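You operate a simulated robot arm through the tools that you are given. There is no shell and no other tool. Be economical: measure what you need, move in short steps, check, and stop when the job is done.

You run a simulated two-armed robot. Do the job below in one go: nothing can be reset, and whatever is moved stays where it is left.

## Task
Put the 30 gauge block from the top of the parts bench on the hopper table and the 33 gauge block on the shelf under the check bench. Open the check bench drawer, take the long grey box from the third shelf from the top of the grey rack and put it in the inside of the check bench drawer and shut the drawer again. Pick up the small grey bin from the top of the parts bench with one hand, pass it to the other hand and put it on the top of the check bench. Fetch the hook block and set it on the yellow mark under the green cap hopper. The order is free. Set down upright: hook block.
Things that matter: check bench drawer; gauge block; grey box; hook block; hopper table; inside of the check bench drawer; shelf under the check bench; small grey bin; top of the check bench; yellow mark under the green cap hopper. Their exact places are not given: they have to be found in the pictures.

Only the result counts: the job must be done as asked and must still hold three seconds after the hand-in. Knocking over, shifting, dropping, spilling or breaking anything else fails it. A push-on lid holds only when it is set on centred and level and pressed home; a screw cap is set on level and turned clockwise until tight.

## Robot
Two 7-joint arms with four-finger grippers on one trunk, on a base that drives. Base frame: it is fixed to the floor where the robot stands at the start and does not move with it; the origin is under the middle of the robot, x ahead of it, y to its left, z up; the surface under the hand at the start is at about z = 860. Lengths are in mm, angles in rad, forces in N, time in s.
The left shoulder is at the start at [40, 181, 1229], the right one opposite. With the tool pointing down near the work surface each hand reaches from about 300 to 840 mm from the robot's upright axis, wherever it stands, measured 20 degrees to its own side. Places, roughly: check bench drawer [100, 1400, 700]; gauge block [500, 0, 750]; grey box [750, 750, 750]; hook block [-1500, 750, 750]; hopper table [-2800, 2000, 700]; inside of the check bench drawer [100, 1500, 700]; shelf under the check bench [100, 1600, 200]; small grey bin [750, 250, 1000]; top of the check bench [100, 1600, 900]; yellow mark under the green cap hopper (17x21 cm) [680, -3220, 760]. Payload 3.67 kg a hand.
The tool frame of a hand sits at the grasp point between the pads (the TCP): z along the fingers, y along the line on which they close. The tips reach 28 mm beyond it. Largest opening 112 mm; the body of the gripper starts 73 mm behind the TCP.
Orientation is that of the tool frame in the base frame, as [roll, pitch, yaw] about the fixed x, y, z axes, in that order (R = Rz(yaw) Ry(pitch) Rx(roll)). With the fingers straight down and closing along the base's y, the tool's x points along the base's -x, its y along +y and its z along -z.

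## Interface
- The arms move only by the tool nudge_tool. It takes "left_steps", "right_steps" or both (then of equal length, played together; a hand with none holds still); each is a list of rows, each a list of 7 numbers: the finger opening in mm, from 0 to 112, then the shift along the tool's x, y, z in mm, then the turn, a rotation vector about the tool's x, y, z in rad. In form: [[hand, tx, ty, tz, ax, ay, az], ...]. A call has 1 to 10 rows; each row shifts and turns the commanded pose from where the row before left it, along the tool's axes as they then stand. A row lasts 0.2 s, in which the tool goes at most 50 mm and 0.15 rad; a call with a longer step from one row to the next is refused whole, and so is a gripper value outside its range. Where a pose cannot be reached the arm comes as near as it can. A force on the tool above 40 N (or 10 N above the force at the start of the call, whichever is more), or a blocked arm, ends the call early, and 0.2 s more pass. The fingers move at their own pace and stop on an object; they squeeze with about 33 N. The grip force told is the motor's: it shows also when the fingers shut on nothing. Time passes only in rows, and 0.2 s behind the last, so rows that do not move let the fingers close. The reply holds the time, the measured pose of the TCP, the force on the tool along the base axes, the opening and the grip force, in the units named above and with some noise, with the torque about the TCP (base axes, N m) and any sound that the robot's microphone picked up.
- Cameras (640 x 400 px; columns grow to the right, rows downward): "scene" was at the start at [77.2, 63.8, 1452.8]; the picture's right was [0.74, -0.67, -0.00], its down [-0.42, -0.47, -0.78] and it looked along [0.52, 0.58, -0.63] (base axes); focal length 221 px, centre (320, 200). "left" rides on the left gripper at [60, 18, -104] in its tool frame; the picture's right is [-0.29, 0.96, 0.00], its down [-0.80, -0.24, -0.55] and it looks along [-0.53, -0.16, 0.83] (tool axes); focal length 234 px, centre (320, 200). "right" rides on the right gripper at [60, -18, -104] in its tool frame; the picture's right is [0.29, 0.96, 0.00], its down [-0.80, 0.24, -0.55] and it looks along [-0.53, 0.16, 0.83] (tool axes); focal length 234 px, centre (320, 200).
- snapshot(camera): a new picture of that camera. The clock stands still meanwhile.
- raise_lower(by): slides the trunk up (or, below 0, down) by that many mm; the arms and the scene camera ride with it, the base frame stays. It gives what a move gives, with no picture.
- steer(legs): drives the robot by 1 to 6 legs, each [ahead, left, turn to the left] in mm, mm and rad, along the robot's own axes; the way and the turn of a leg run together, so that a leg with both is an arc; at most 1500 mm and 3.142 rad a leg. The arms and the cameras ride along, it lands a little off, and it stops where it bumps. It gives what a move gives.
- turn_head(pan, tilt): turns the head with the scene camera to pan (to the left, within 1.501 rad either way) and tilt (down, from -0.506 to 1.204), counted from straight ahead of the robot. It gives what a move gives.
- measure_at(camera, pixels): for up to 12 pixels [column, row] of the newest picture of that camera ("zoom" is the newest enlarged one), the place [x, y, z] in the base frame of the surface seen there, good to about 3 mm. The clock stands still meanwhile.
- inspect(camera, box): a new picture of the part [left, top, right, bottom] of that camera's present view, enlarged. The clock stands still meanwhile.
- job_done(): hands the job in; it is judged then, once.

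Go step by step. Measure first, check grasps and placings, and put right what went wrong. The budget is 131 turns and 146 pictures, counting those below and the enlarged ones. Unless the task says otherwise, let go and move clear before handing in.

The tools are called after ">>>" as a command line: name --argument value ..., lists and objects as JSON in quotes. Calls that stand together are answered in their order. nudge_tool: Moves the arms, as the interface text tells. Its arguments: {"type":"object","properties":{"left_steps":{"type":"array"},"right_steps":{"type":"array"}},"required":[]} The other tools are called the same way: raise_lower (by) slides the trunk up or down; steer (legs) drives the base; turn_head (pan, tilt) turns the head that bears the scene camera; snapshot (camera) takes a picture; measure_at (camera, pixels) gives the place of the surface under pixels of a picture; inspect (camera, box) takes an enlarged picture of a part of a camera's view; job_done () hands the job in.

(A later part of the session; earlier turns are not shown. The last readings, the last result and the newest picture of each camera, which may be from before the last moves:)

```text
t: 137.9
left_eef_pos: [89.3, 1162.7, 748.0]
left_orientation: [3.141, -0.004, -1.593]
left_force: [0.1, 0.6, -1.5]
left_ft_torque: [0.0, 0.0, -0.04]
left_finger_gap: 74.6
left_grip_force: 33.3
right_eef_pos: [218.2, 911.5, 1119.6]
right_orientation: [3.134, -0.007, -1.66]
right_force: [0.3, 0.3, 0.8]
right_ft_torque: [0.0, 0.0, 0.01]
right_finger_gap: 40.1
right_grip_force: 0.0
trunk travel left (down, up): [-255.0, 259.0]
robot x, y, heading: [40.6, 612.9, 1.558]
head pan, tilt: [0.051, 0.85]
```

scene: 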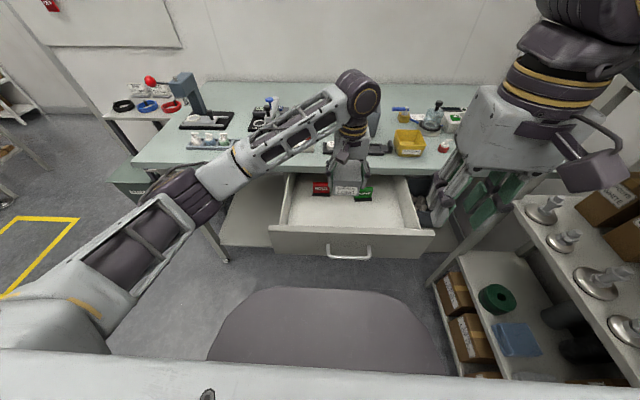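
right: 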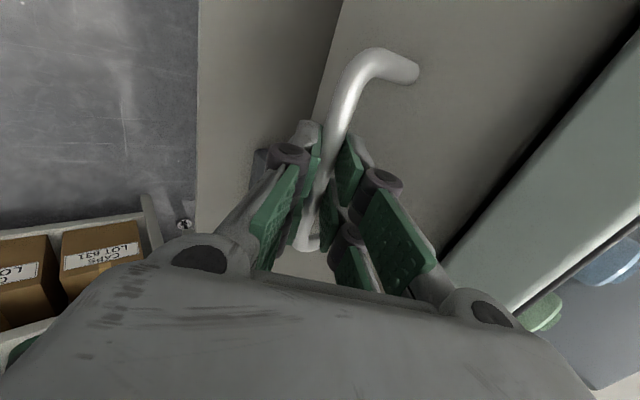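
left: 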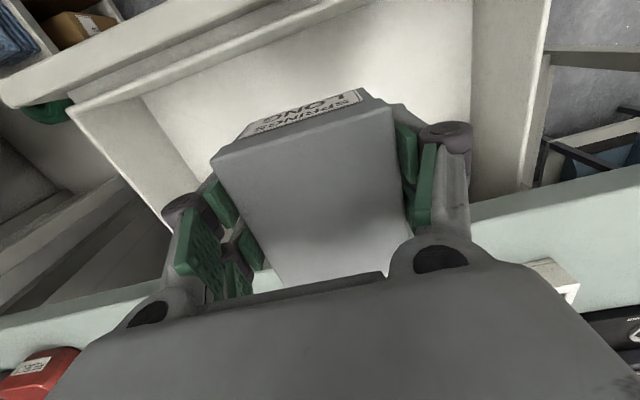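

>>> nudge_tool --left_steps '[[0, 0, 0, 2, 0, 0, 0], [0, 0, 0, 2, 0, 0, 0]]'

```text
t: 138.5
left_eef_pos: [89.6, 1162.9, 749.0]
left_orientation: [-3.139, 0.003, -1.592]
left_force: [-4.5, 1.7, 22.4]
left_ft_torque: [-0.09, 0.13, 0.03]
left_finger_gap: 74.7
left_grip_force: 33.0
right_eef_pos: [216.8, 911.0, 1121.1]
right_orientation: [3.137, -0.004, -1.656]
right_force: [0.6, -0.2, 0.6]
right_ft_torque: [0.0, -0.02, 0.0]
right_finger_gap: 39.9
right_grip_force: 0.1
trunk travel left (down, up): [-255.0, 259.0]
robot x, y, heading: [38.7, 616.4, 1.556]
head pan, tilt: [0.051, 0.85]
```

Box is on the floor (22 N). Releasing, lifting out, moving back in front of the handle with closed fingers.

>>> nudge_tool --left_steps '[[100, 0, 0, 0, 0, 0, 0], [100, 0, 0, 0, 0, 0, 0], [100, 0, 0, -40, 0, 0, 0], [100, 0, 0, -45, 0, 0, 0], [100, 0, 0, -45, 0, 0, 0], [100, 0, 0, -30, 0, 0, 0]]'

>>> nudge_tool --left_steps '[[60, 45, -3, 0, 0, 0, 0], [30, 45, -3, 0, 0, 0, 0], [0, 45, -3, 0, 0, 0, 0], [0, 45, -3, 0, 0, 0, 0], [0, 35, -3, 0, 0, 0, 0], [0, 0, 0, 40, 0, 0, 0], [0, 0, 0, 45, 0, 0, 0], [0, 0, 0, 40, 0, 0, 0]]'

>>> snapshot --camera "scene"

```text
t: 139.9
left_eef_pos: [87.8, 1162.1, 905.2]
left_orientation: [-3.141, -0.004, -1.593]
left_force: [-0.7, 0.7, 0.2]
left_ft_torque: [0.05, 0.01, -0.02]
left_finger_gap: 100.1
left_grip_force: 0.1
right_eef_pos: [217.2, 911.8, 1119.8]
right_orientation: [3.136, -0.003, -1.657]
right_force: [0.4, 0.0, -0.4]
right_ft_torque: [0.0, 0.03, 0.01]
right_finger_gap: 40.0
right_grip_force: 0.1
trunk travel left (down, up): [-255.0, 259.0]
robot x, y, heading: [36.0, 616.3, 1.557]
head pan, tilt: [0.051, 0.85]
```

```text
t: 141.7
left_eef_pos: [97.0, 948.7, 778.7]
left_orientation: [3.141, -0.002, -1.592]
left_force: [0.2, -0.8, 0.6]
left_ft_torque: [0.01, -0.02, 0.01]
left_finger_gap: 0.2
left_grip_force: 33.0
right_eef_pos: [216.7, 912.3, 1120.9]
right_orientation: [3.139, -0.004, -1.658]
right_force: [-0.4, -0.1, 0.2]
right_ft_torque: [0.03, -0.01, 0.01]
right_finger_gap: 40.1
right_grip_force: 0.1
trunk travel left (down, up): [-255.0, 259.0]
robot x, y, heading: [38.6, 614.3, 1.557]
head pan, tilt: [0.051, 0.85]
```

```text
55 pictures are left
```

scene: 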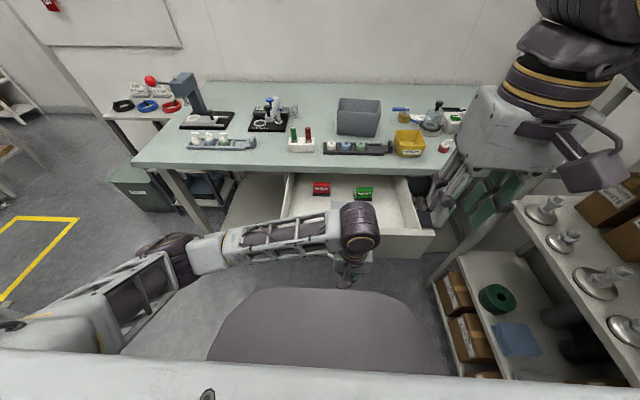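

Pushing the drawer shut by driving forward.

>>> steer --legs '[[285, 0, 0.01]]'

>>> snapshot --camera "scene"

```text
t: 143.8
left_eef_pos: [98.8, 1230.8, 778.5]
left_orientation: [3.14, -0.017, -1.593]
left_force: [0.2, -0.3, -1.1]
left_ft_torque: [0.0, -0.02, -0.02]
left_finger_gap: 0.0
left_grip_force: 35.9
right_eef_pos: [218.7, 1199.2, 1120.4]
right_orientation: [3.136, -0.005, -1.652]
right_force: [0.9, 0.5, 1.0]
right_ft_torque: [-0.03, -0.04, 0.03]
right_finger_gap: 39.9
right_grip_force: 0.0
trunk travel left (down, up): [-255.0, 259.0]
robot x, y, heading: [41.5, 902.1, 1.566]
head pan, tilt: [0.051, 0.85]
stopped in leg 1: the force on the tool passed its limit at 48 N (the readings are from after the stop); the commanded pose is now the measured one
```

```text
54 pictures are left
```

scene: 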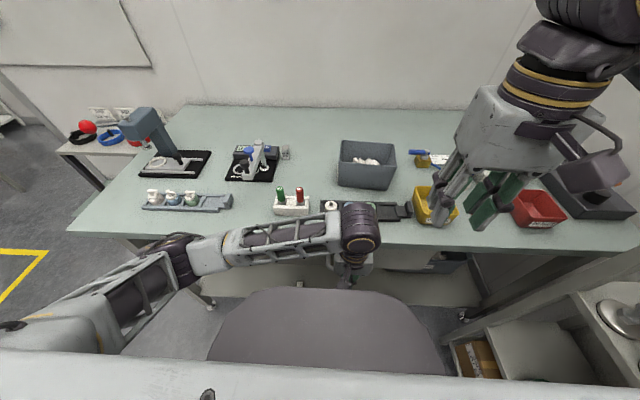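

Stopped by force near shut. I push a bit more with the arm, then back off to look.

>>> nudge_tool --left_steps '[[0, -6, 0, 0, 0, 0, 0], [0, -6, 0, 0, 0, 0, 0], [0, -6, 0, 0, 0, 0, 0], [0, -6, 0, 0, 0, 0, 0]]'

>>> steer --legs '[[-220, 0, 0]]'

>>> snapshot --camera "left"

>>> snapshot --camera "scene"

```text
t: 144.4
left_eef_pos: [100.6, 1230.3, 778.7]
left_orientation: [3.139, -0.033, -1.61]
left_force: [-5.4, -17.0, 9.9]
left_ft_torque: [-0.1, 0.26, 0.33]
left_finger_gap: 0.2
left_grip_force: 35.6
right_eef_pos: [217.7, 1198.3, 1119.0]
right_orientation: [3.137, -0.004, -1.651]
right_force: [-0.2, 0.7, -0.7]
right_ft_torque: [-0.02, -0.03, 0.0]
right_finger_gap: 40.2
right_grip_force: 0.0
trunk travel left (down, up): [-255.0, 259.0]
robot x, y, heading: [41.2, 896.5, 1.563]
head pan, tilt: [0.051, 0.85]
stopped in row 2 (left hand): the force on the tool passed its limit at 46 N (the readings are from after the stop); the commanded pose is now the measured one
```

```text
t: 146.1
left_eef_pos: [97.7, 1011.8, 778.9]
left_orientation: [3.139, -0.028, -1.606]
left_force: [-1.2, -0.4, 0.0]
left_ft_torque: [0.0, 0.03, -0.01]
left_finger_gap: 0.3
left_grip_force: 35.6
right_eef_pos: [216.3, 976.6, 1120.4]
right_orientation: [3.137, -0.003, -1.65]
right_force: [0.3, -0.5, 0.5]
right_ft_torque: [0.01, -0.01, 0.0]
right_finger_gap: 40.0
right_grip_force: 0.0
trunk travel left (down, up): [-255.0, 259.0]
robot x, y, heading: [40.7, 676.8, 1.563]
head pan, tilt: [0.051, 0.85]
```

```text
53 pictures are left
```

left: 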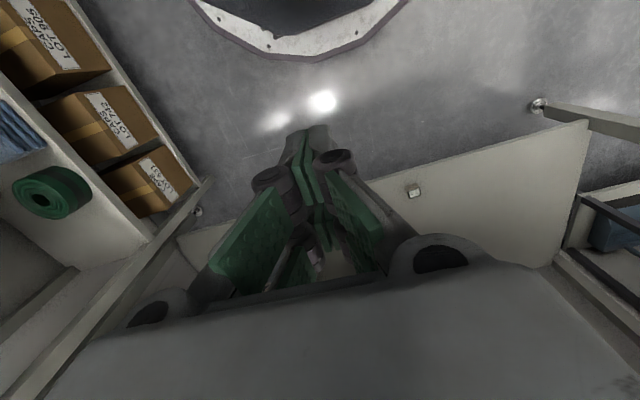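

```text
52 pictures are left
```

scene: 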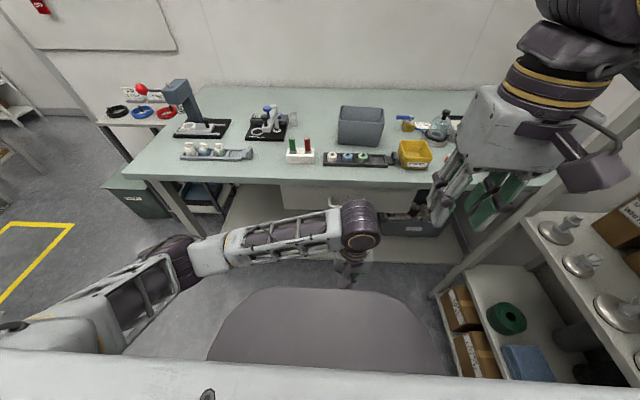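

Measuring the drawer front's position at (310,198) and beside it.

>>> measure_at --camera "scene" --pixels '[[300, 200], [325, 196], [290, 192], [390, 196], [400, 205], [300, 182], [240, 178]]'

```text
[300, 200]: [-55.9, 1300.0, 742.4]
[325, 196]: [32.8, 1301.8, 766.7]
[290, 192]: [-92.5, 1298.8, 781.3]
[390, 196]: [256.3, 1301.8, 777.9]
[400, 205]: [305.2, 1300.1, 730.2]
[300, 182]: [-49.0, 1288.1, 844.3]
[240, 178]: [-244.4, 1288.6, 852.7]
```

Drawer is shut (front y≈1300 as before). Now for the 30 block: raise the left hand and drive back to the parts bench.

>>> nudge_tool --left_steps '[[40, 0, 0, -45, 0, 0, 0], [40, 0, 0, -45, 0, 0, 0], [40, 0, 0, -45, 0, 0, 0], [40, 0, 0, -45, 0, 0, 0], [40, 0, 20, -45, 0, 0, 0], [40, 0, 40, -45, 0, 0, 0], [40, 0, 40, -20, 0, 0, 0]]'

>>> steer --legs '[[-270, 100, 0], [0, 0, -1.563], [50, -210, 0]]'

>>> turn_head --pan -0.2 --tilt 0.75

>>> snapshot --camera "scene"

>>> snapshot --camera "right"

```text
refused: row 6 steps farther than a row can; nothing moved
```

```text
t: 153.0
left_eef_pos: [277.1, 308.5, 778.1]
left_orientation: [3.106, -0.034, 3.08]
left_force: [1.9, 9.1, 0.6]
left_ft_torque: [-0.85, 0.12, 0.34]
left_finger_gap: 0.1
left_grip_force: 35.8
right_eef_pos: [238.5, 180.1, 1119.3]
right_orientation: [3.138, -0.006, 3.031]
right_force: [0.1, 0.1, -0.1]
right_ft_torque: [0.0, -0.03, 0.02]
right_finger_gap: 39.9
right_grip_force: 0.0
trunk travel left (down, up): [-255.0, 259.0]
robot x, y, heading: [-54.5, 371.1, -0.041]
head pan, tilt: [0.051, 0.85]
stopped in leg 3: the force on the tool passed its limit at 206 N (the readings are from after the stop); the commanded pose is now the measured one
```

```text
t: 153.8
left_eef_pos: [277.6, 309.6, 778.7]
left_orientation: [3.109, -0.035, 3.076]
left_force: [3.3, 13.1, 0.4]
left_ft_torque: [-1.09, 0.24, 0.47]
left_finger_gap: 0.1
left_grip_force: 35.6
right_eef_pos: [240.7, 180.7, 1119.2]
right_orientation: [3.14, -0.005, 3.028]
right_force: [0.1, -0.1, -0.5]
right_ft_torque: [0.01, -0.01, 0.0]
right_finger_gap: 40.1
right_grip_force: 0.1
trunk travel left (down, up): [-255.0, 259.0]
robot x, y, heading: [-52.2, 365.3, -0.035]
head pan, tilt: [-0.201, 0.75]
```

```text
51 pictures are left
```

scene: 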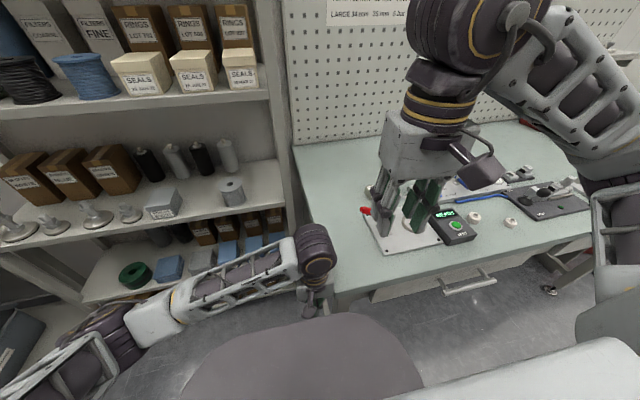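

```text
50 pictures are left
```

right: 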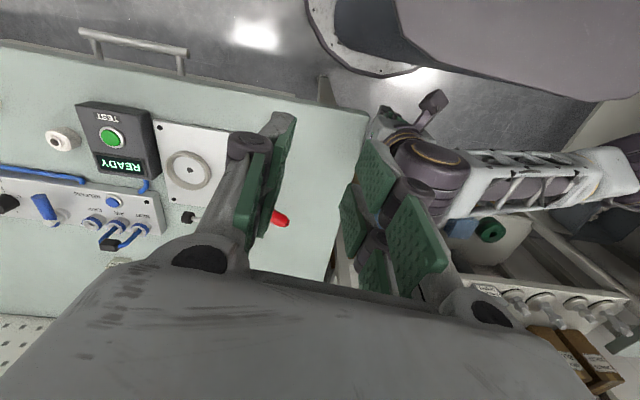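

The nudge was refused (my step too long), so the low left hand bumped the parts bench side. I drive away left, then raise it properly.

>>> steer --legs '[[-30, 80, 0.035]]'

>>> nudge_tool --left_steps '[[40, 0, 0, -45, 0, 0, 0], [40, 0, 0, -45, 0, 0, 0], [40, 0, 0, -45, 0, 0, 0], [40, 0, 0, -45, 0, 0, 0], [40, 0, 20, -45, 0, 0, 0], [40, 0, 35, -30, 0, 0, 0], [40, 0, 35, -30, 0, 0, 0]]'

>>> snapshot --camera "scene"

```text
t: 154.9
left_eef_pos: [248.9, 401.8, 780.2]
left_orientation: [3.107, -0.033, 3.108]
left_force: [-0.3, 1.4, -0.6]
left_ft_torque: [-0.03, -0.03, 0.02]
left_finger_gap: 0.0
left_grip_force: 35.9
right_eef_pos: [217.8, 271.3, 1119.5]
right_orientation: [3.138, -0.003, 3.06]
right_force: [-1.3, 0.3, 0.8]
right_ft_torque: [-0.05, -0.03, -0.06]
right_finger_gap: 40.1
right_grip_force: 0.1
trunk travel left (down, up): [-255.0, 259.0]
robot x, y, heading: [-81.4, 446.9, -0.007]
head pan, tilt: [-0.201, 0.75]
```

```text
t: 156.5
left_eef_pos: [262.1, 478.4, 1068.2]
left_orientation: [3.109, -0.036, 3.108]
left_force: [0.4, 0.4, -0.2]
left_ft_torque: [-0.02, -0.01, -0.01]
left_finger_gap: 40.2
left_grip_force: 0.0
right_eef_pos: [218.0, 270.5, 1119.0]
right_orientation: [3.137, -0.006, 3.062]
right_force: [-0.2, 0.0, 0.8]
right_ft_torque: [-0.05, 0.03, -0.01]
right_finger_gap: 40.0
right_grip_force: 0.0
trunk travel left (down, up): [-255.0, 259.0]
robot x, y, heading: [-79.4, 445.6, -0.004]
head pan, tilt: [-0.201, 0.75]
```

```text
49 pictures are left
```

scene: 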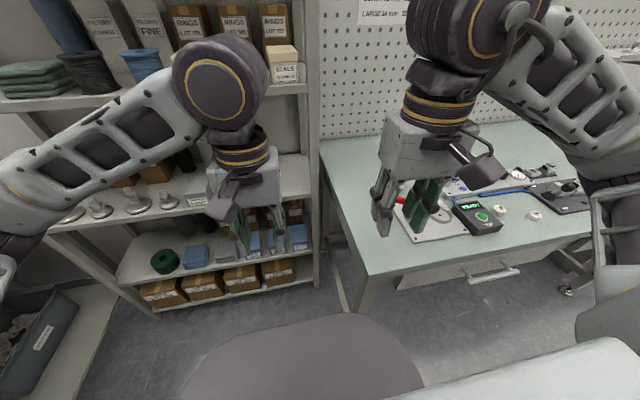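

Both hands are high now. Driving to about (0,165) and locating the 30 block.

>>> steer --legs '[[0, -280, 0], [75, 0, 0]]'

>>> turn_head --pan -0.2 --tilt 0.95

>>> snapshot --camera "scene"

>>> snapshot --camera "right"

```text
t: 159.1
left_eef_pos: [339.1, 195.0, 1066.7]
left_orientation: [3.106, -0.037, 3.105]
left_force: [0.3, -0.4, -0.5]
left_ft_torque: [-0.02, 0.01, -0.03]
left_finger_gap: 40.0
left_grip_force: 0.0
right_eef_pos: [292.1, -13.0, 1119.5]
right_orientation: [3.137, -0.007, 3.056]
right_force: [0.0, -0.2, -0.4]
right_ft_torque: [-0.01, 0.05, 0.01]
right_finger_gap: 39.7
right_grip_force: 0.0
trunk travel left (down, up): [-255.0, 259.0]
robot x, y, heading: [-7.8, 169.3, -0.009]
head pan, tilt: [-0.201, 0.75]
```

```text
t: 159.8
left_eef_pos: [337.5, 194.1, 1067.4]
left_orientation: [3.109, -0.034, 3.105]
left_force: [-0.6, -0.5, 0.4]
left_ft_torque: [0.05, 0.01, 0.03]
left_finger_gap: 40.3
left_grip_force: 0.0
right_eef_pos: [291.3, -12.6, 1119.0]
right_orientation: [3.137, -0.007, 3.055]
right_force: [0.5, -0.3, -0.2]
right_ft_torque: [-0.04, 0.02, 0.04]
right_finger_gap: 40.0
right_grip_force: 0.0
trunk travel left (down, up): [-255.0, 259.0]
robot x, y, heading: [-9.0, 165.6, -0.01]
head pan, tilt: [-0.201, 0.949]
```

```text
48 pictures are left
```

scene: 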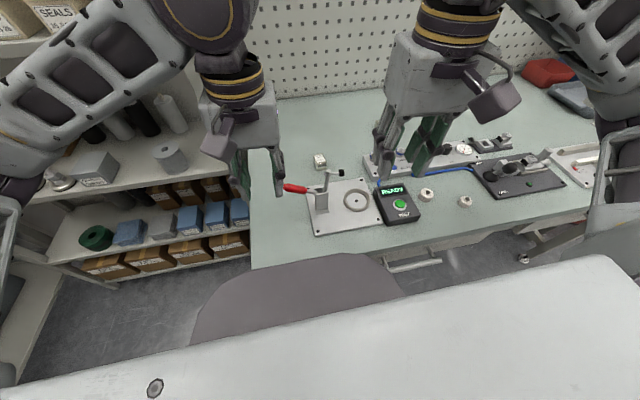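

```text
47 pictures are left
```

right: 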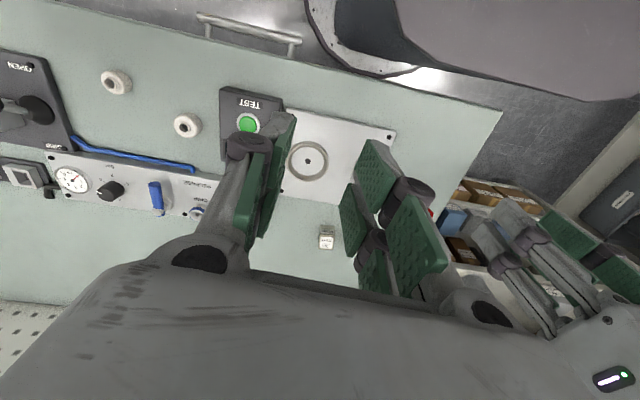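

>>> inspect --camera "right" --box '[300, 210, 355, 262]'

>>> measure_at --camera "scene" --pixels '[[319, 156], [327, 162], [314, 160], [340, 173], [285, 188], [325, 175]]'

```text
7.69 times, centred on (328, 236) of right
```

zoom: 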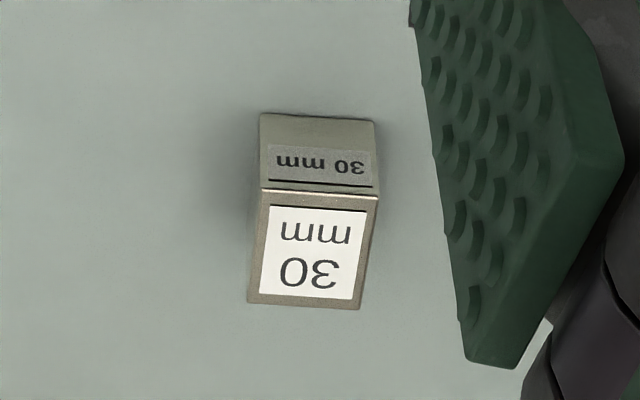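

```text
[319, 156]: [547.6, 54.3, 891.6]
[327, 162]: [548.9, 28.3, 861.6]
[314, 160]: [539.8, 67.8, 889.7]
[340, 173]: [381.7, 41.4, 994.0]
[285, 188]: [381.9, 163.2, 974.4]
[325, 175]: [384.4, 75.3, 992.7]
```

>>> measure_at --camera "zoom" --pixels '[[268, 196], [372, 204], [356, 303], [252, 298], [312, 250]]'

```text
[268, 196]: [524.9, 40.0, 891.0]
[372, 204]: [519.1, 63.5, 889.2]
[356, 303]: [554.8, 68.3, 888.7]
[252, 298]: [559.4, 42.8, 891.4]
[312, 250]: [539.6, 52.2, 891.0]
```

Block centre (540,54), yaw ≈ +0.12, top 891. Moving above it, aligned, at z≈990.

>>> nudge_tool --right_steps '[[60, -40.4, 14.7, 21.5, 0, 0, 0], [60, -40.4, 14.7, 21.5, 0, 0, 0], [60, -40.4, 14.7, 21.5, 0, 0, 0], [60, -40.4, 14.7, 21.5, 0, 0, 0], [60, -40.4, 14.7, 21.5, 0, 0, 0], [60, -40.4, 14.7, 21.5, 0, 0, 0], [60, 0, 0, 0, 0, 0, -0.105], [60, 0, 0, 0, 0, 0, -0.1]]'

>>> snapshot --camera "right"

```text
t: 161.6
left_eef_pos: [337.2, 193.9, 1067.7]
left_orientation: [3.108, -0.035, 3.105]
left_force: [0.7, -0.1, -0.1]
left_ft_torque: [0.02, 0.02, 0.0]
left_finger_gap: 40.3
left_grip_force: 0.1
right_eef_pos: [539.5, 56.0, 988.2]
right_orientation: [3.138, -0.006, -3.02]
right_force: [0.1, 0.2, -0.2]
right_ft_torque: [-0.01, -0.01, -0.02]
right_finger_gap: 60.4
right_grip_force: 0.1
trunk travel left (down, up): [-255.0, 259.0]
robot x, y, heading: [-5.5, 163.1, -0.014]
head pan, tilt: [-0.201, 0.949]
```

```text
45 pictures are left
```

right: 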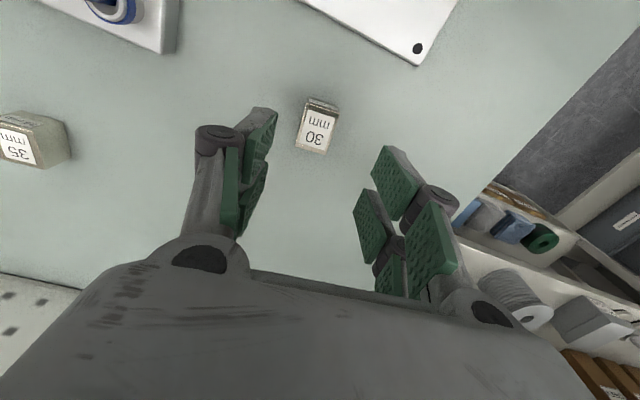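

Aligned. Descending, gripping and lifting.

>>> nudge_tool --right_steps '[[60, 0, 0, 35, 0, 0, 0], [60, 0, 0, 35, 0, 0, 0], [60, 0, 0, 25, 0, 0, 0], [0, 0, 0, 0, 0, 0, 0], [0, 0, 0, 0, 0, 0, 0], [0, 0, 0, 0, 0, 0, 0], [0, 0, 0, -15, 0, 0, 0], [0, 0, 0, -40, 0, 0, 0], [0, 0, 0, -45, 0, 0, 0], [0, 0, 0, -45, 0, 0, 0]]'

>>> snapshot --camera "right"

```text
t: 163.8
left_eef_pos: [336.3, 195.5, 1068.5]
left_orientation: [3.106, -0.034, 3.105]
left_force: [-0.2, -0.2, 0.0]
left_ft_torque: [0.01, -0.02, 0.02]
left_finger_gap: 40.2
left_grip_force: 0.1
right_eef_pos: [538.7, 56.3, 1036.6]
right_orientation: [3.137, -0.005, -3.022]
right_force: [-0.5, 0.4, -1.9]
right_ft_torque: [-0.04, -0.02, 0.02]
right_finger_gap: 29.7
right_grip_force: 33.0
trunk travel left (down, up): [-255.0, 259.0]
robot x, y, heading: [-9.3, 165.8, -0.007]
head pan, tilt: [-0.201, 0.949]
```

```text
44 pictures are left
```

right: 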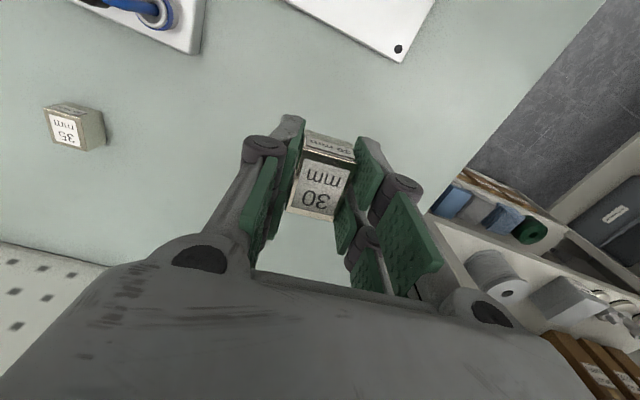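

30 block gripped (29.7). Lifting and pulling the hand back, then I'll back off and turn around to survey the other side.

>>> nudge_tool --right_steps '[[0, 0, 0, -40, 0, 0, 0], [0, 20, -3, -35, 0, 0, 0], [0, 40, -5, 0, 0, 0, 0], [0, 40, -5, 0, 0, 0, 0], [0, 40, -5, 0, 0, 0, 0]]'

>>> steer --legs '[[-450, 0, 0], [0, 0, 2.6]]'

>>> turn_head --pan 0 --tilt 0.45

>>> snapshot --camera "scene"

```text
t: 165.0
left_eef_pos: [335.6, 194.1, 1067.6]
left_orientation: [3.108, -0.032, 3.106]
left_force: [-0.2, 0.2, 0.6]
left_ft_torque: [0.04, 0.01, 0.0]
left_finger_gap: 40.0
left_grip_force: 0.1
right_eef_pos: [400.4, 17.6, 1115.4]
right_orientation: [3.135, -0.002, -3.02]
right_force: [0.1, -0.8, -2.7]
right_ft_torque: [0.02, -0.02, 0.01]
right_finger_gap: 29.8
right_grip_force: 32.9
trunk travel left (down, up): [-255.0, 259.0]
robot x, y, heading: [-6.1, 166.1, -0.014]
head pan, tilt: [-0.201, 0.949]
```

```text
t: 174.6
left_eef_pos: [-768.7, 324.9, 1066.9]
left_orientation: [3.109, -0.034, -0.584]
left_force: [-0.3, 0.3, 0.7]
left_ft_torque: [0.01, -0.01, 0.0]
left_finger_gap: 40.0
left_grip_force: 0.1
right_eef_pos: [-732.4, 509.2, 1114.5]
right_orientation: [3.135, -0.008, -0.426]
right_force: [-0.6, -0.2, -3.1]
right_ft_torque: [0.0, 0.0, 0.04]
right_finger_gap: 29.5
right_grip_force: 32.9
trunk travel left (down, up): [-255.0, 259.0]
robot x, y, heading: [-460.9, 169.0, 2.587]
head pan, tilt: [-0.201, 0.949]
```

```text
t: 175.5
left_eef_pos: [-767.5, 323.8, 1067.4]
left_orientation: [3.109, -0.034, -0.582]
left_force: [0.2, 0.2, -0.8]
left_ft_torque: [0.0, 0.01, 0.03]
left_finger_gap: 40.1
left_grip_force: 0.1
right_eef_pos: [-732.7, 508.3, 1114.4]
right_orientation: [3.136, -0.004, -0.425]
right_force: [0.4, 1.6, -3.2]
right_ft_torque: [0.02, 0.03, 0.02]
right_finger_gap: 29.8
right_grip_force: 32.5
trunk travel left (down, up): [-255.0, 259.0]
robot x, y, heading: [-457.4, 167.5, 2.589]
head pan, tilt: [0.0, 0.45]
```

```text
43 pictures are left
```

scene: 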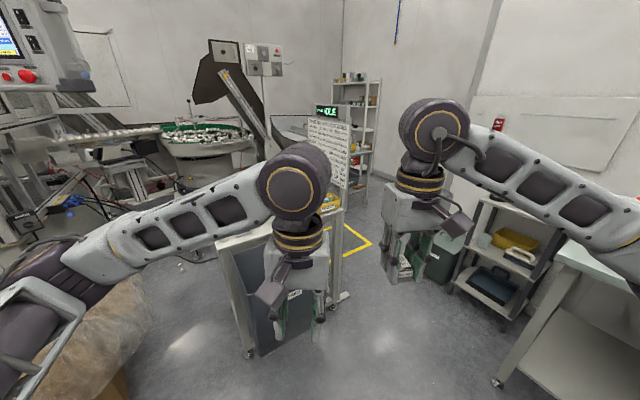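

A cart/table with a rack board is ahead; further objects beyond. Enlarging and measuring.

>>> inspect --camera "scene" --box '[150, 60, 400, 250]'

>>> measure_at --camera "scene" --pixels '[[230, 245], [335, 225], [330, 150], [355, 130], [200, 145], [325, 195], [370, 240], [345, 105], [255, 60], [240, 130], [340, 200], [100, 380]]'

```text
2.11 times, centred on (275, 155) of scene
```

zoom: 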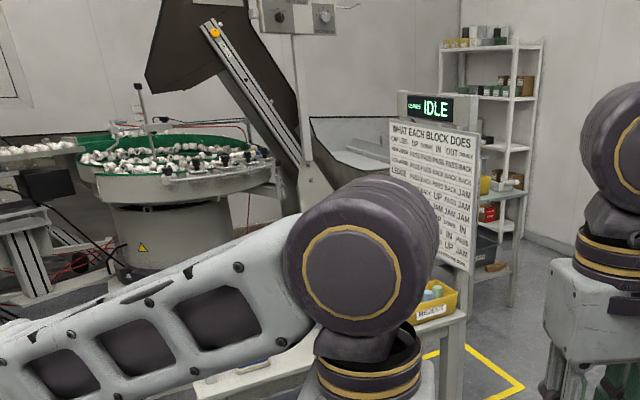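

```text
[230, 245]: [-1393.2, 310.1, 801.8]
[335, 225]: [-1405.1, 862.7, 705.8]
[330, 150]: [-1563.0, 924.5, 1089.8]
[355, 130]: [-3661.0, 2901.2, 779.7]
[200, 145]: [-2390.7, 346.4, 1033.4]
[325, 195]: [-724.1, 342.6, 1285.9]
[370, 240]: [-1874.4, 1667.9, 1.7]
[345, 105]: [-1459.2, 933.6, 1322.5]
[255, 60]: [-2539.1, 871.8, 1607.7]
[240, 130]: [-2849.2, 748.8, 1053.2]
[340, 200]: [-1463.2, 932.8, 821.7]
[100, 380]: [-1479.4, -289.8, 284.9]
```

A table at x≈−1400 (top z≈802) with a sign "WHAT EACH BLOCK DOES" holds the blocks. I face it from about (−800,560).

>>> steer --legs '[[0, 0, 0.552], [340, -390, 0]]'

>>> turn_head --pan 0 --tilt 0.55

>>> snapshot --camera "scene"

>>> snapshot --camera "left"

```text
t: 180.2
left_eef_pos: [-1139.0, 528.8, 1067.2]
left_orientation: [3.107, -0.034, -0.029]
left_force: [-0.8, 0.4, 0.0]
left_ft_torque: [0.0, -0.04, 0.01]
left_finger_gap: 40.0
left_grip_force: 0.1
right_eef_pos: [-1205.0, 703.3, 1114.9]
right_orientation: [3.137, -0.004, 0.128]
right_force: [0.0, -0.3, -2.4]
right_ft_torque: [0.01, -0.06, -0.01]
right_finger_gap: 29.8
right_grip_force: 33.6
trunk travel left (down, up): [-255.0, 259.0]
robot x, y, heading: [-792.6, 557.2, 3.144]
head pan, tilt: [0.0, 0.45]
```

```text
t: 180.9
left_eef_pos: [-1139.0, 528.9, 1067.1]
left_orientation: [3.107, -0.035, -0.03]
left_force: [0.2, -0.2, 0.3]
left_ft_torque: [0.01, 0.01, 0.0]
left_finger_gap: 39.9
left_grip_force: 0.0
right_eef_pos: [-1204.1, 702.4, 1114.4]
right_orientation: [3.136, -0.005, 0.129]
right_force: [0.0, 0.1, -2.7]
right_ft_torque: [-0.02, -0.02, 0.04]
right_finger_gap: 29.7
right_grip_force: 32.8
trunk travel left (down, up): [-255.0, 259.0]
robot x, y, heading: [-793.6, 560.6, 3.142]
head pan, tilt: [0.0, 0.55]
```

```text
41 pictures are left
```

scene: 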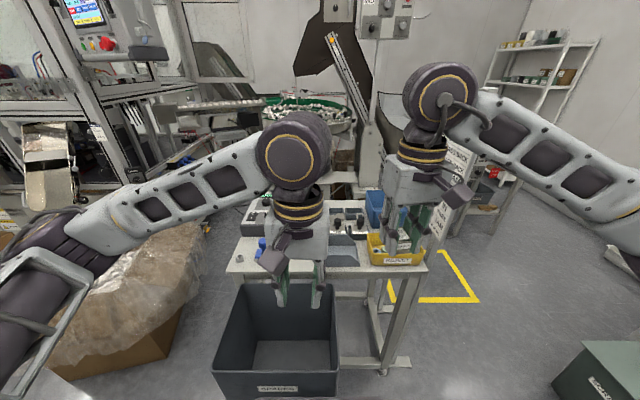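

```text
40 pictures are left
```

left: 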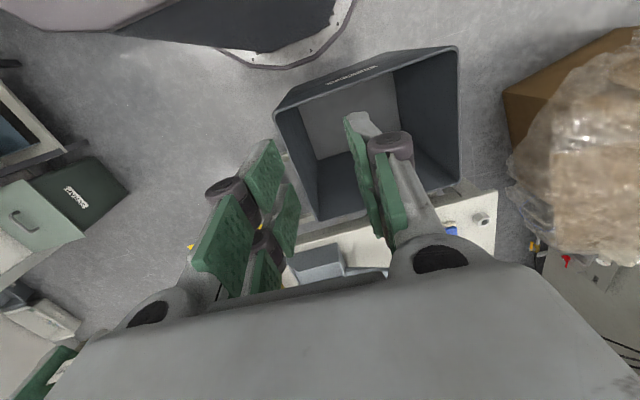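

Hands hide the table; I spread them sideways and look again.

>>> nudge_tool --left_steps '[[40, 0, 45, 0, 0, 0, 0], [40, 0, 45, 0, 0, 0, 0], [40, 0, 45, 0, 0, 0, 0], [40, 0, 45, 0, 0, 0, 0], [40, 0, 45, 0, 0, 0, 0]]' --right_steps '[[0, 0, -45, 0, 0, 0, 0], [0, 0, -45, 0, 0, 0, 0], [0, 0, -45, 0, 0, 0, 0], [0, 0, -45, 0, 0, 0, 0], [0, 0, -45, 0, 0, 0, 0]]'

>>> snapshot --camera "scene"

>>> inspect --camera "scene" --box '[220, 160, 460, 300]'

```text
t: 182.1
left_eef_pos: [-1144.0, 304.0, 1077.6]
left_orientation: [3.107, -0.033, -0.03]
left_force: [0.0, 0.4, -0.6]
left_ft_torque: [0.03, 0.04, 0.01]
left_finger_gap: 40.1
left_grip_force: 0.0
right_eef_pos: [-1233.5, 924.7, 1113.5]
right_orientation: [3.138, -0.005, 0.13]
right_force: [0.7, 0.8, -2.5]
right_ft_torque: [0.03, 0.02, -0.01]
right_finger_gap: 29.9
right_grip_force: 32.9
trunk travel left (down, up): [-255.0, 259.0]
robot x, y, heading: [-794.2, 564.7, 3.136]
head pan, tilt: [0.0, 0.55]
```

```text
39 pictures are left
```

scene: 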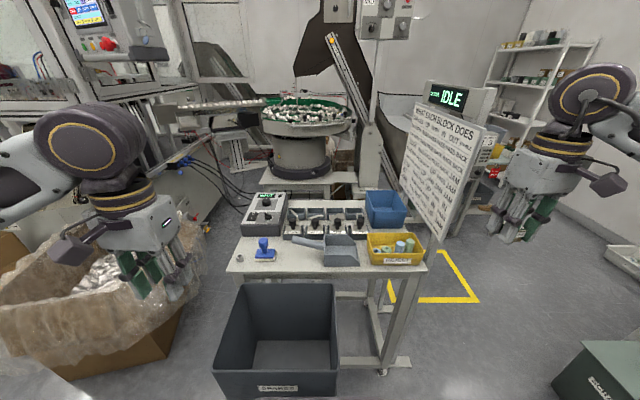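

```text
2.67 times, centred on (340, 230) of scene
```

zoom: 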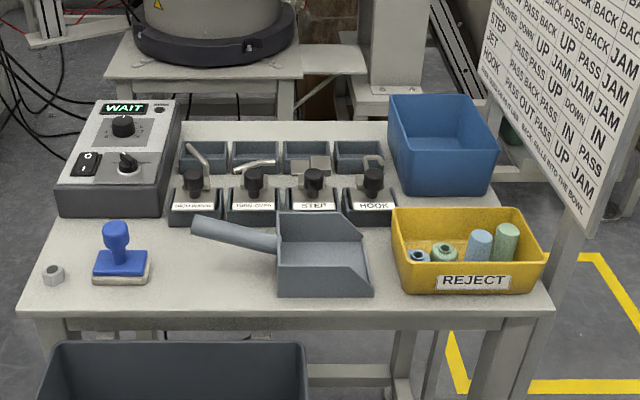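

The HOOK block is the 4th one at zoom (372,180). Enlarging it.

>>> inspect --camera "scene" --box '[275, 200, 385, 260]'

>>> measure_at --camera "scene" --pixels '[[360, 223], [360, 228], [356, 219], [360, 237], [350, 236], [370, 236], [338, 225], [385, 215], [345, 245], [390, 240], [320, 262], [430, 170]]'

```text
5.82 times, centred on (330, 230) of scene
```

zoom: 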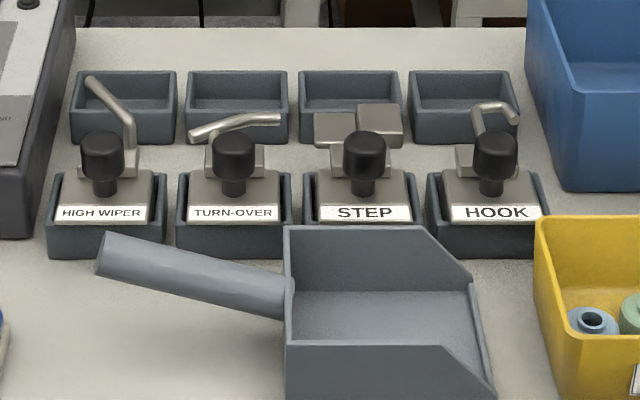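

```text
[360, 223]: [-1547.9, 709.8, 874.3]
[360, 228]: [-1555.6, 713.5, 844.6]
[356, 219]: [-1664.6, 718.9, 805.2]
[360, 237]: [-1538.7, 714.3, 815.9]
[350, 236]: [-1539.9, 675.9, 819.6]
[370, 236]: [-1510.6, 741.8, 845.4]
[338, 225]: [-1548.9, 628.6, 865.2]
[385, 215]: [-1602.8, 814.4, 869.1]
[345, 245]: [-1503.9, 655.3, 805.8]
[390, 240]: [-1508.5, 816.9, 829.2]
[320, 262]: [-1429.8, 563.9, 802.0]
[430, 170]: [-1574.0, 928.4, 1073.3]
```

The hook block has a black knob at about (−1558,711), top z≈880. Checking the tub and the hopper table area on the right.

>>> inspect --camera "scene" --box '[430, 60, 600, 240]'

>>> measure_at --camera "scene" --pixels '[[336, 285], [338, 380], [240, 285], [215, 365], [500, 185], [495, 172], [480, 200], [515, 180], [490, 160], [475, 150], [410, 360], [625, 250]]'

```text
2.22 times, centred on (515, 150) of scene
```

zoom: 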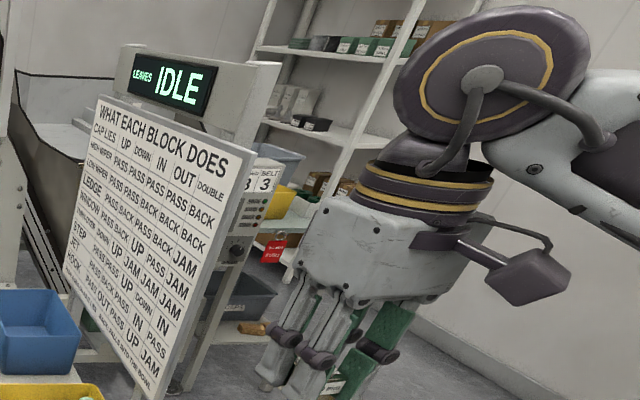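

```text
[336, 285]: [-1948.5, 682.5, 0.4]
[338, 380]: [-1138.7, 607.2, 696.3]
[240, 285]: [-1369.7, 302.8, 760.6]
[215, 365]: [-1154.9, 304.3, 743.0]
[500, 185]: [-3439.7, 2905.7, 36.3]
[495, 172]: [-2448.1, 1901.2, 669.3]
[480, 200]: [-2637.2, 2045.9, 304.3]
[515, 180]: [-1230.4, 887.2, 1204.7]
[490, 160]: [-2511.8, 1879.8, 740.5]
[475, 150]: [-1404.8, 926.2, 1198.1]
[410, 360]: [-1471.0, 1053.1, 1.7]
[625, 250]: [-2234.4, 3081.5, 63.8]
```

The tub reaches y≈607, so I stand at about (−980,880). Retracting the right hand first.

>>> nudge_tool --right_steps '[[0, 30, 35, 0, 0, 0, -0.03], [0, 35, 30, 0, 0, 0, -0.03], [0, 35, 30, 0, 0, 0, -0.03], [0, 35, 30, 0, 0, 0, -0.02], [0, 30, 30, 0, 0, 0, 0]]'

>>> steer --legs '[[0, -315, 0.006], [185, 0, 0]]'

>>> turn_head --pan 0.2 --tilt 0.75

>>> snapshot --camera "scene"

```text
t: 183.3
left_eef_pos: [-1144.2, 305.8, 1077.2]
left_orientation: [3.111, -0.036, -0.03]
left_force: [-0.1, 0.0, 0.4]
left_ft_torque: [0.02, -0.04, 0.01]
left_finger_gap: 40.2
left_grip_force: 0.1
right_eef_pos: [-1048.2, 802.6, 1118.2]
right_orientation: [3.137, -0.008, 0.24]
right_force: [0.1, -0.5, -3.5]
right_ft_torque: [0.01, 0.01, -0.01]
right_finger_gap: 29.6
right_grip_force: 33.0
right hand out of reach, approached as far as the arm can: row 5
trunk travel left (down, up): [-255.0, 259.0]
robot x, y, heading: [-795.4, 564.5, 3.143]
head pan, tilt: [0.0, 0.55]
```

```text
t: 186.6
left_eef_pos: [-1329.2, 627.7, 1076.1]
left_orientation: [3.105, -0.033, -0.032]
left_force: [0.5, 0.3, 0.2]
left_ft_torque: [0.03, -0.05, 0.02]
left_finger_gap: 39.7
left_grip_force: 0.2
right_eef_pos: [-1229.9, 1124.7, 1118.3]
right_orientation: [3.136, -0.007, 0.234]
right_force: [-1.3, -0.3, -3.4]
right_ft_torque: [0.0, -0.01, -0.02]
right_finger_gap: 29.8
right_grip_force: 33.0
trunk travel left (down, up): [-255.0, 259.0]
robot x, y, heading: [-974.0, 878.8, 3.134]
head pan, tilt: [0.0, 0.55]
```

```text
t: 187.4
left_eef_pos: [-1329.0, 627.4, 1076.1]
left_orientation: [3.107, -0.035, -0.034]
left_force: [-0.6, 0.7, 1.0]
left_ft_torque: [0.01, -0.03, 0.02]
left_finger_gap: 39.9
left_grip_force: 0.1
right_eef_pos: [-1229.3, 1124.3, 1119.0]
right_orientation: [3.137, -0.005, 0.236]
right_force: [-0.8, 0.3, -2.1]
right_ft_torque: [0.01, -0.01, -0.02]
right_finger_gap: 29.9
right_grip_force: 33.4
trunk travel left (down, up): [-255.0, 259.0]
robot x, y, heading: [-978.3, 878.2, 3.141]
head pan, tilt: [0.201, 0.75]
```

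```text
35 pictures are left
```

scene: 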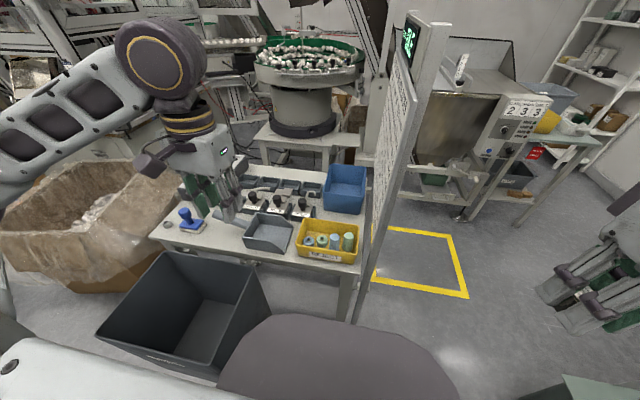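

Now measuring the hook's knob and the hopper table beyond.

>>> inspect --camera "scene" --box '[235, 165, 345, 240]'

>>> measure_at --camera "zoom" --pixels '[[390, 205], [382, 215], [400, 215], [390, 245], [310, 195], [395, 200], [420, 190]]'

>>> inspect --camera "scene" --box '[440, 60, 640, 230]'

>>> measure_at --camera "scene" --pixels '[[585, 142], [570, 139], [565, 133], [598, 140], [550, 137], [575, 128], [540, 135], [560, 110]]'

```text
5.33 times, centred on (290, 202) of scene
```

zoom: 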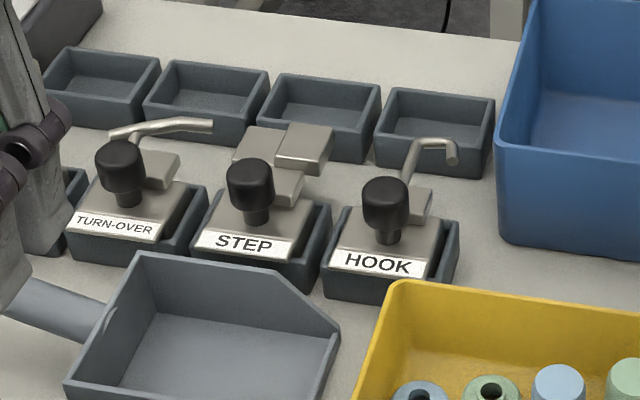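

```text
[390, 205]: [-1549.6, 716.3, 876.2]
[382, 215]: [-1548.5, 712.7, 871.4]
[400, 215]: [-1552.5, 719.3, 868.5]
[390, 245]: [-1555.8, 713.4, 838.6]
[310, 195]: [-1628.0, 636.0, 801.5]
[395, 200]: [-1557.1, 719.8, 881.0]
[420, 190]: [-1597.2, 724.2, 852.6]
```

```text
2.35 times, centred on (540, 145) of scene
```

zoom: 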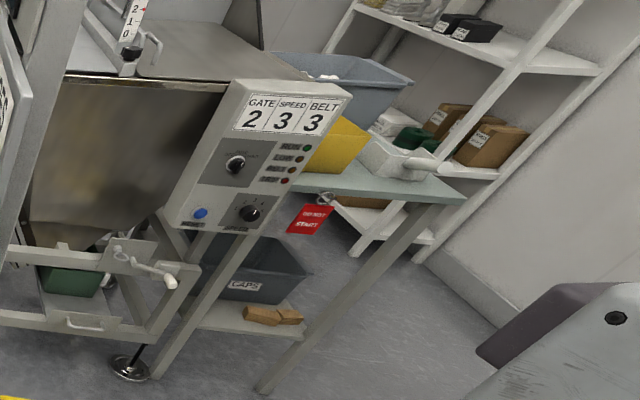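

```text
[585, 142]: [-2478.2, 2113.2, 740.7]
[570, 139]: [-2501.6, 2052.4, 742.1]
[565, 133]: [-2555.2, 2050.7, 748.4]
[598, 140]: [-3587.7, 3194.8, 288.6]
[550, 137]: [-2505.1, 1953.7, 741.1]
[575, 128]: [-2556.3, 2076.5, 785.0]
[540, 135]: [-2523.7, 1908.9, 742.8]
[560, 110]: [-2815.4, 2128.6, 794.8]
```

Knob centre ≈(−1560,715), top 881; hopper table top z≈741 with free front strip at (−2500,1960…2050). Bringing the left hand above the knob.

>>> nudge_tool --left_steps '[[60, 0, 0, 0, 0.035, -0.034, -0.033], [60, -38.5, -14.7, 19, 0, 0, 0], [60, -38.5, -14.7, 19, 0, 0, 0], [60, -38.5, -14.7, 19, 0, 0, 0], [60, -38.5, -14.7, 19, 0, 0, 0], [60, -38.5, -14.7, 19, 0, 0, 0], [60, -38.5, -14.7, 19, 0, 0, 0]]'

>>> snapshot --camera "left"

```text
t: 189.0
left_eef_pos: [-1559.9, 715.7, 960.4]
left_orientation: [-3.141, -0.001, -0.001]
left_force: [0.3, 0.4, 0.4]
left_ft_torque: [-0.01, -0.02, 0.0]
left_finger_gap: 59.8
left_grip_force: 0.0
right_eef_pos: [-1230.6, 1124.7, 1117.7]
right_orientation: [3.135, -0.006, 0.236]
right_force: [0.9, -0.4, -3.2]
right_ft_torque: [0.01, -0.01, 0.03]
right_finger_gap: 29.7
right_grip_force: 33.3
trunk travel left (down, up): [-255.0, 259.0]
robot x, y, heading: [-976.1, 883.6, 3.14]
head pan, tilt: [0.201, 0.75]
```

```text
32 pictures are left
```

left: 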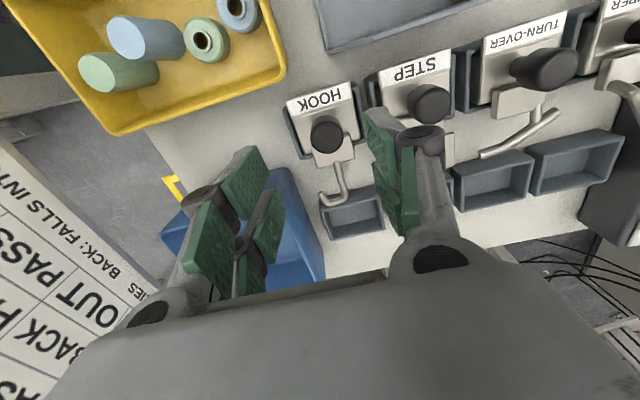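

Knob under the hand within ~5 mm. Descending, gripping.

>>> nudge_tool --left_steps '[[60, 3, 4, 30, 0, 0, 0], [60, 0, 0, 30, 0, 0, 0], [60, 0, 0, 23, 0, 0, 0], [0, 0, 0, 0, 0, 0, 0], [0, 0, 0, 0, 0, 0, 0], [0, 0, 0, 0, 0, 0, 0]]'

>>> snapshot --camera "left"

```text
t: 190.4
left_eef_pos: [-1556.4, 711.3, 879.3]
left_orientation: [-3.141, 0.0, 0.001]
left_force: [-0.9, -0.5, 1.3]
left_ft_torque: [0.02, -0.01, -0.01]
left_finger_gap: 26.9
left_grip_force: 33.4
right_eef_pos: [-1229.0, 1125.0, 1117.8]
right_orientation: [3.137, -0.006, 0.236]
right_force: [0.6, -0.2, -2.6]
right_ft_torque: [-0.03, -0.02, 0.0]
right_finger_gap: 29.7
right_grip_force: 32.8
trunk travel left (down, up): [-255.0, 259.0]
robot x, y, heading: [-976.4, 882.3, 3.14]
head pan, tilt: [0.201, 0.75]
```

```text
31 pictures are left
```

left: 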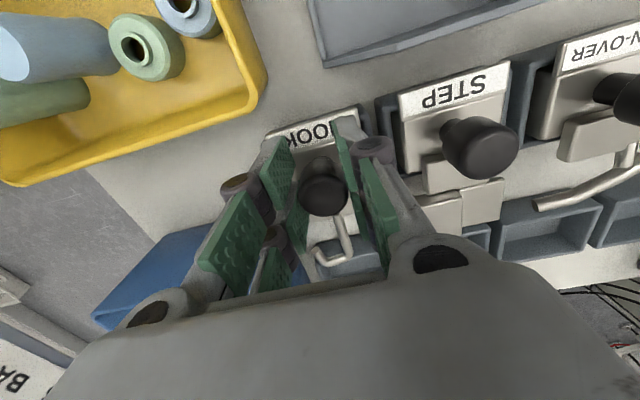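

Knob gripped (26.9 mm). Lifting straight up.

>>> nudge_tool --left_steps '[[0, 0, 0, -10, 0, 0, 0], [0, 0, 0, -20, 0, 0, 0], [0, 0, 0, -40, 0, 0, 0], [0, 0, 0, -45, 0, 0, 0], [0, 0, 0, -45, 0, 0, 0], [0, 0, 0, -40, 0, 0, 0], [0, 40, 0, 0, 0, 0, 0], [0, 45, 10, 0, 0, 0, 0], [0, 45, 15, 0, 0, 0, 0]]'

>>> inspect --camera "scene" --box '[140, 60, 400, 260]'

```text
t: 192.4
left_eef_pos: [-1425.9, 683.3, 1080.6]
left_orientation: [-3.14, 0.001, 0.0]
left_force: [0.2, -0.5, -2.4]
left_ft_torque: [0.01, 0.01, 0.05]
left_finger_gap: 27.0
left_grip_force: 32.8
right_eef_pos: [-1226.8, 1123.3, 1118.4]
right_orientation: [3.136, -0.004, 0.233]
right_force: [0.0, 0.2, -3.0]
right_ft_torque: [0.04, 0.05, 0.02]
right_finger_gap: 29.6
right_grip_force: 32.6
trunk travel left (down, up): [-255.0, 259.0]
robot x, y, heading: [-974.1, 879.1, 3.135]
head pan, tilt: [0.201, 0.75]
```

```text
2.00 times, centred on (270, 160) of scene
```

zoom: 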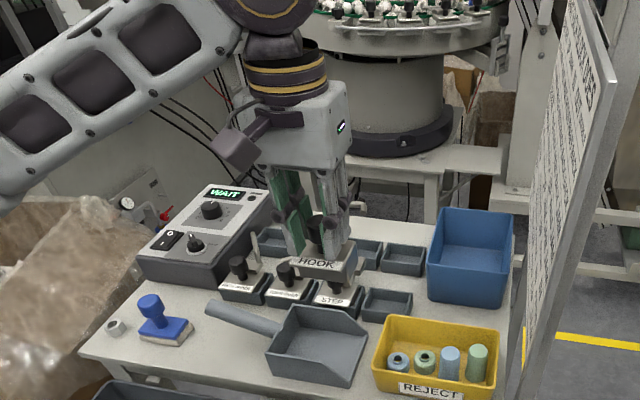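

Hook block is held. Before driving to the hopper table I check the scrap bin and machine positions for a safe route.

>>> measure_at --camera "scene" --pixels '[[575, 385], [625, 385], [465, 293], [450, 235], [472, 215], [510, 110], [495, 170], [440, 190], [398, 240], [545, 300]]'

>>> turn_head --pan -0.9 --tilt 0.6

>>> snapshot --camera "scene"

```text
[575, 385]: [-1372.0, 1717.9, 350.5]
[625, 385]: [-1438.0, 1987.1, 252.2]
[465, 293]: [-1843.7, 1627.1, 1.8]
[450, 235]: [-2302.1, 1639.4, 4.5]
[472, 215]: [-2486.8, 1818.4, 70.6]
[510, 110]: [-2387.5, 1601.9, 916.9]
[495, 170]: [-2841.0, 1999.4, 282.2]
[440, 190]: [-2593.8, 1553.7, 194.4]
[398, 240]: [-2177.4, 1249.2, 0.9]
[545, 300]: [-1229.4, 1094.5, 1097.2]
```

```text
t: 193.7
left_eef_pos: [-1427.3, 684.3, 1080.3]
left_orientation: [-3.141, 0.0, 0.001]
left_force: [0.1, -0.8, -2.7]
left_ft_torque: [-0.01, -0.07, -0.01]
left_finger_gap: 26.9
left_grip_force: 33.4
right_eef_pos: [-1229.6, 1124.6, 1118.9]
right_orientation: [3.136, -0.008, 0.235]
right_force: [-0.4, -0.9, -2.8]
right_ft_torque: [-0.04, -0.01, 0.02]
right_finger_gap: 30.0
right_grip_force: 32.6
trunk travel left (down, up): [-255.0, 259.0]
robot x, y, heading: [-976.6, 877.2, 3.143]
head pan, tilt: [-0.901, 0.6]
```

```text
29 pictures are left
```

scene: 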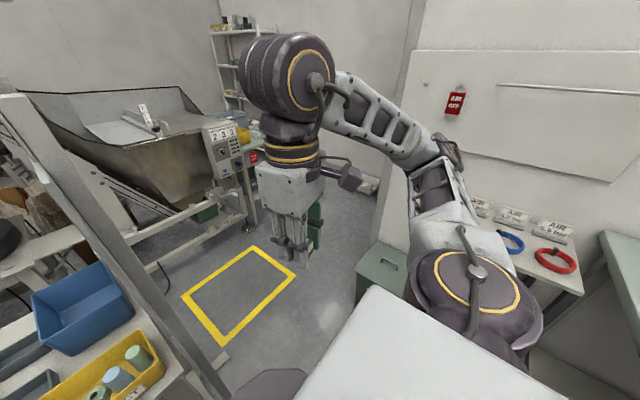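

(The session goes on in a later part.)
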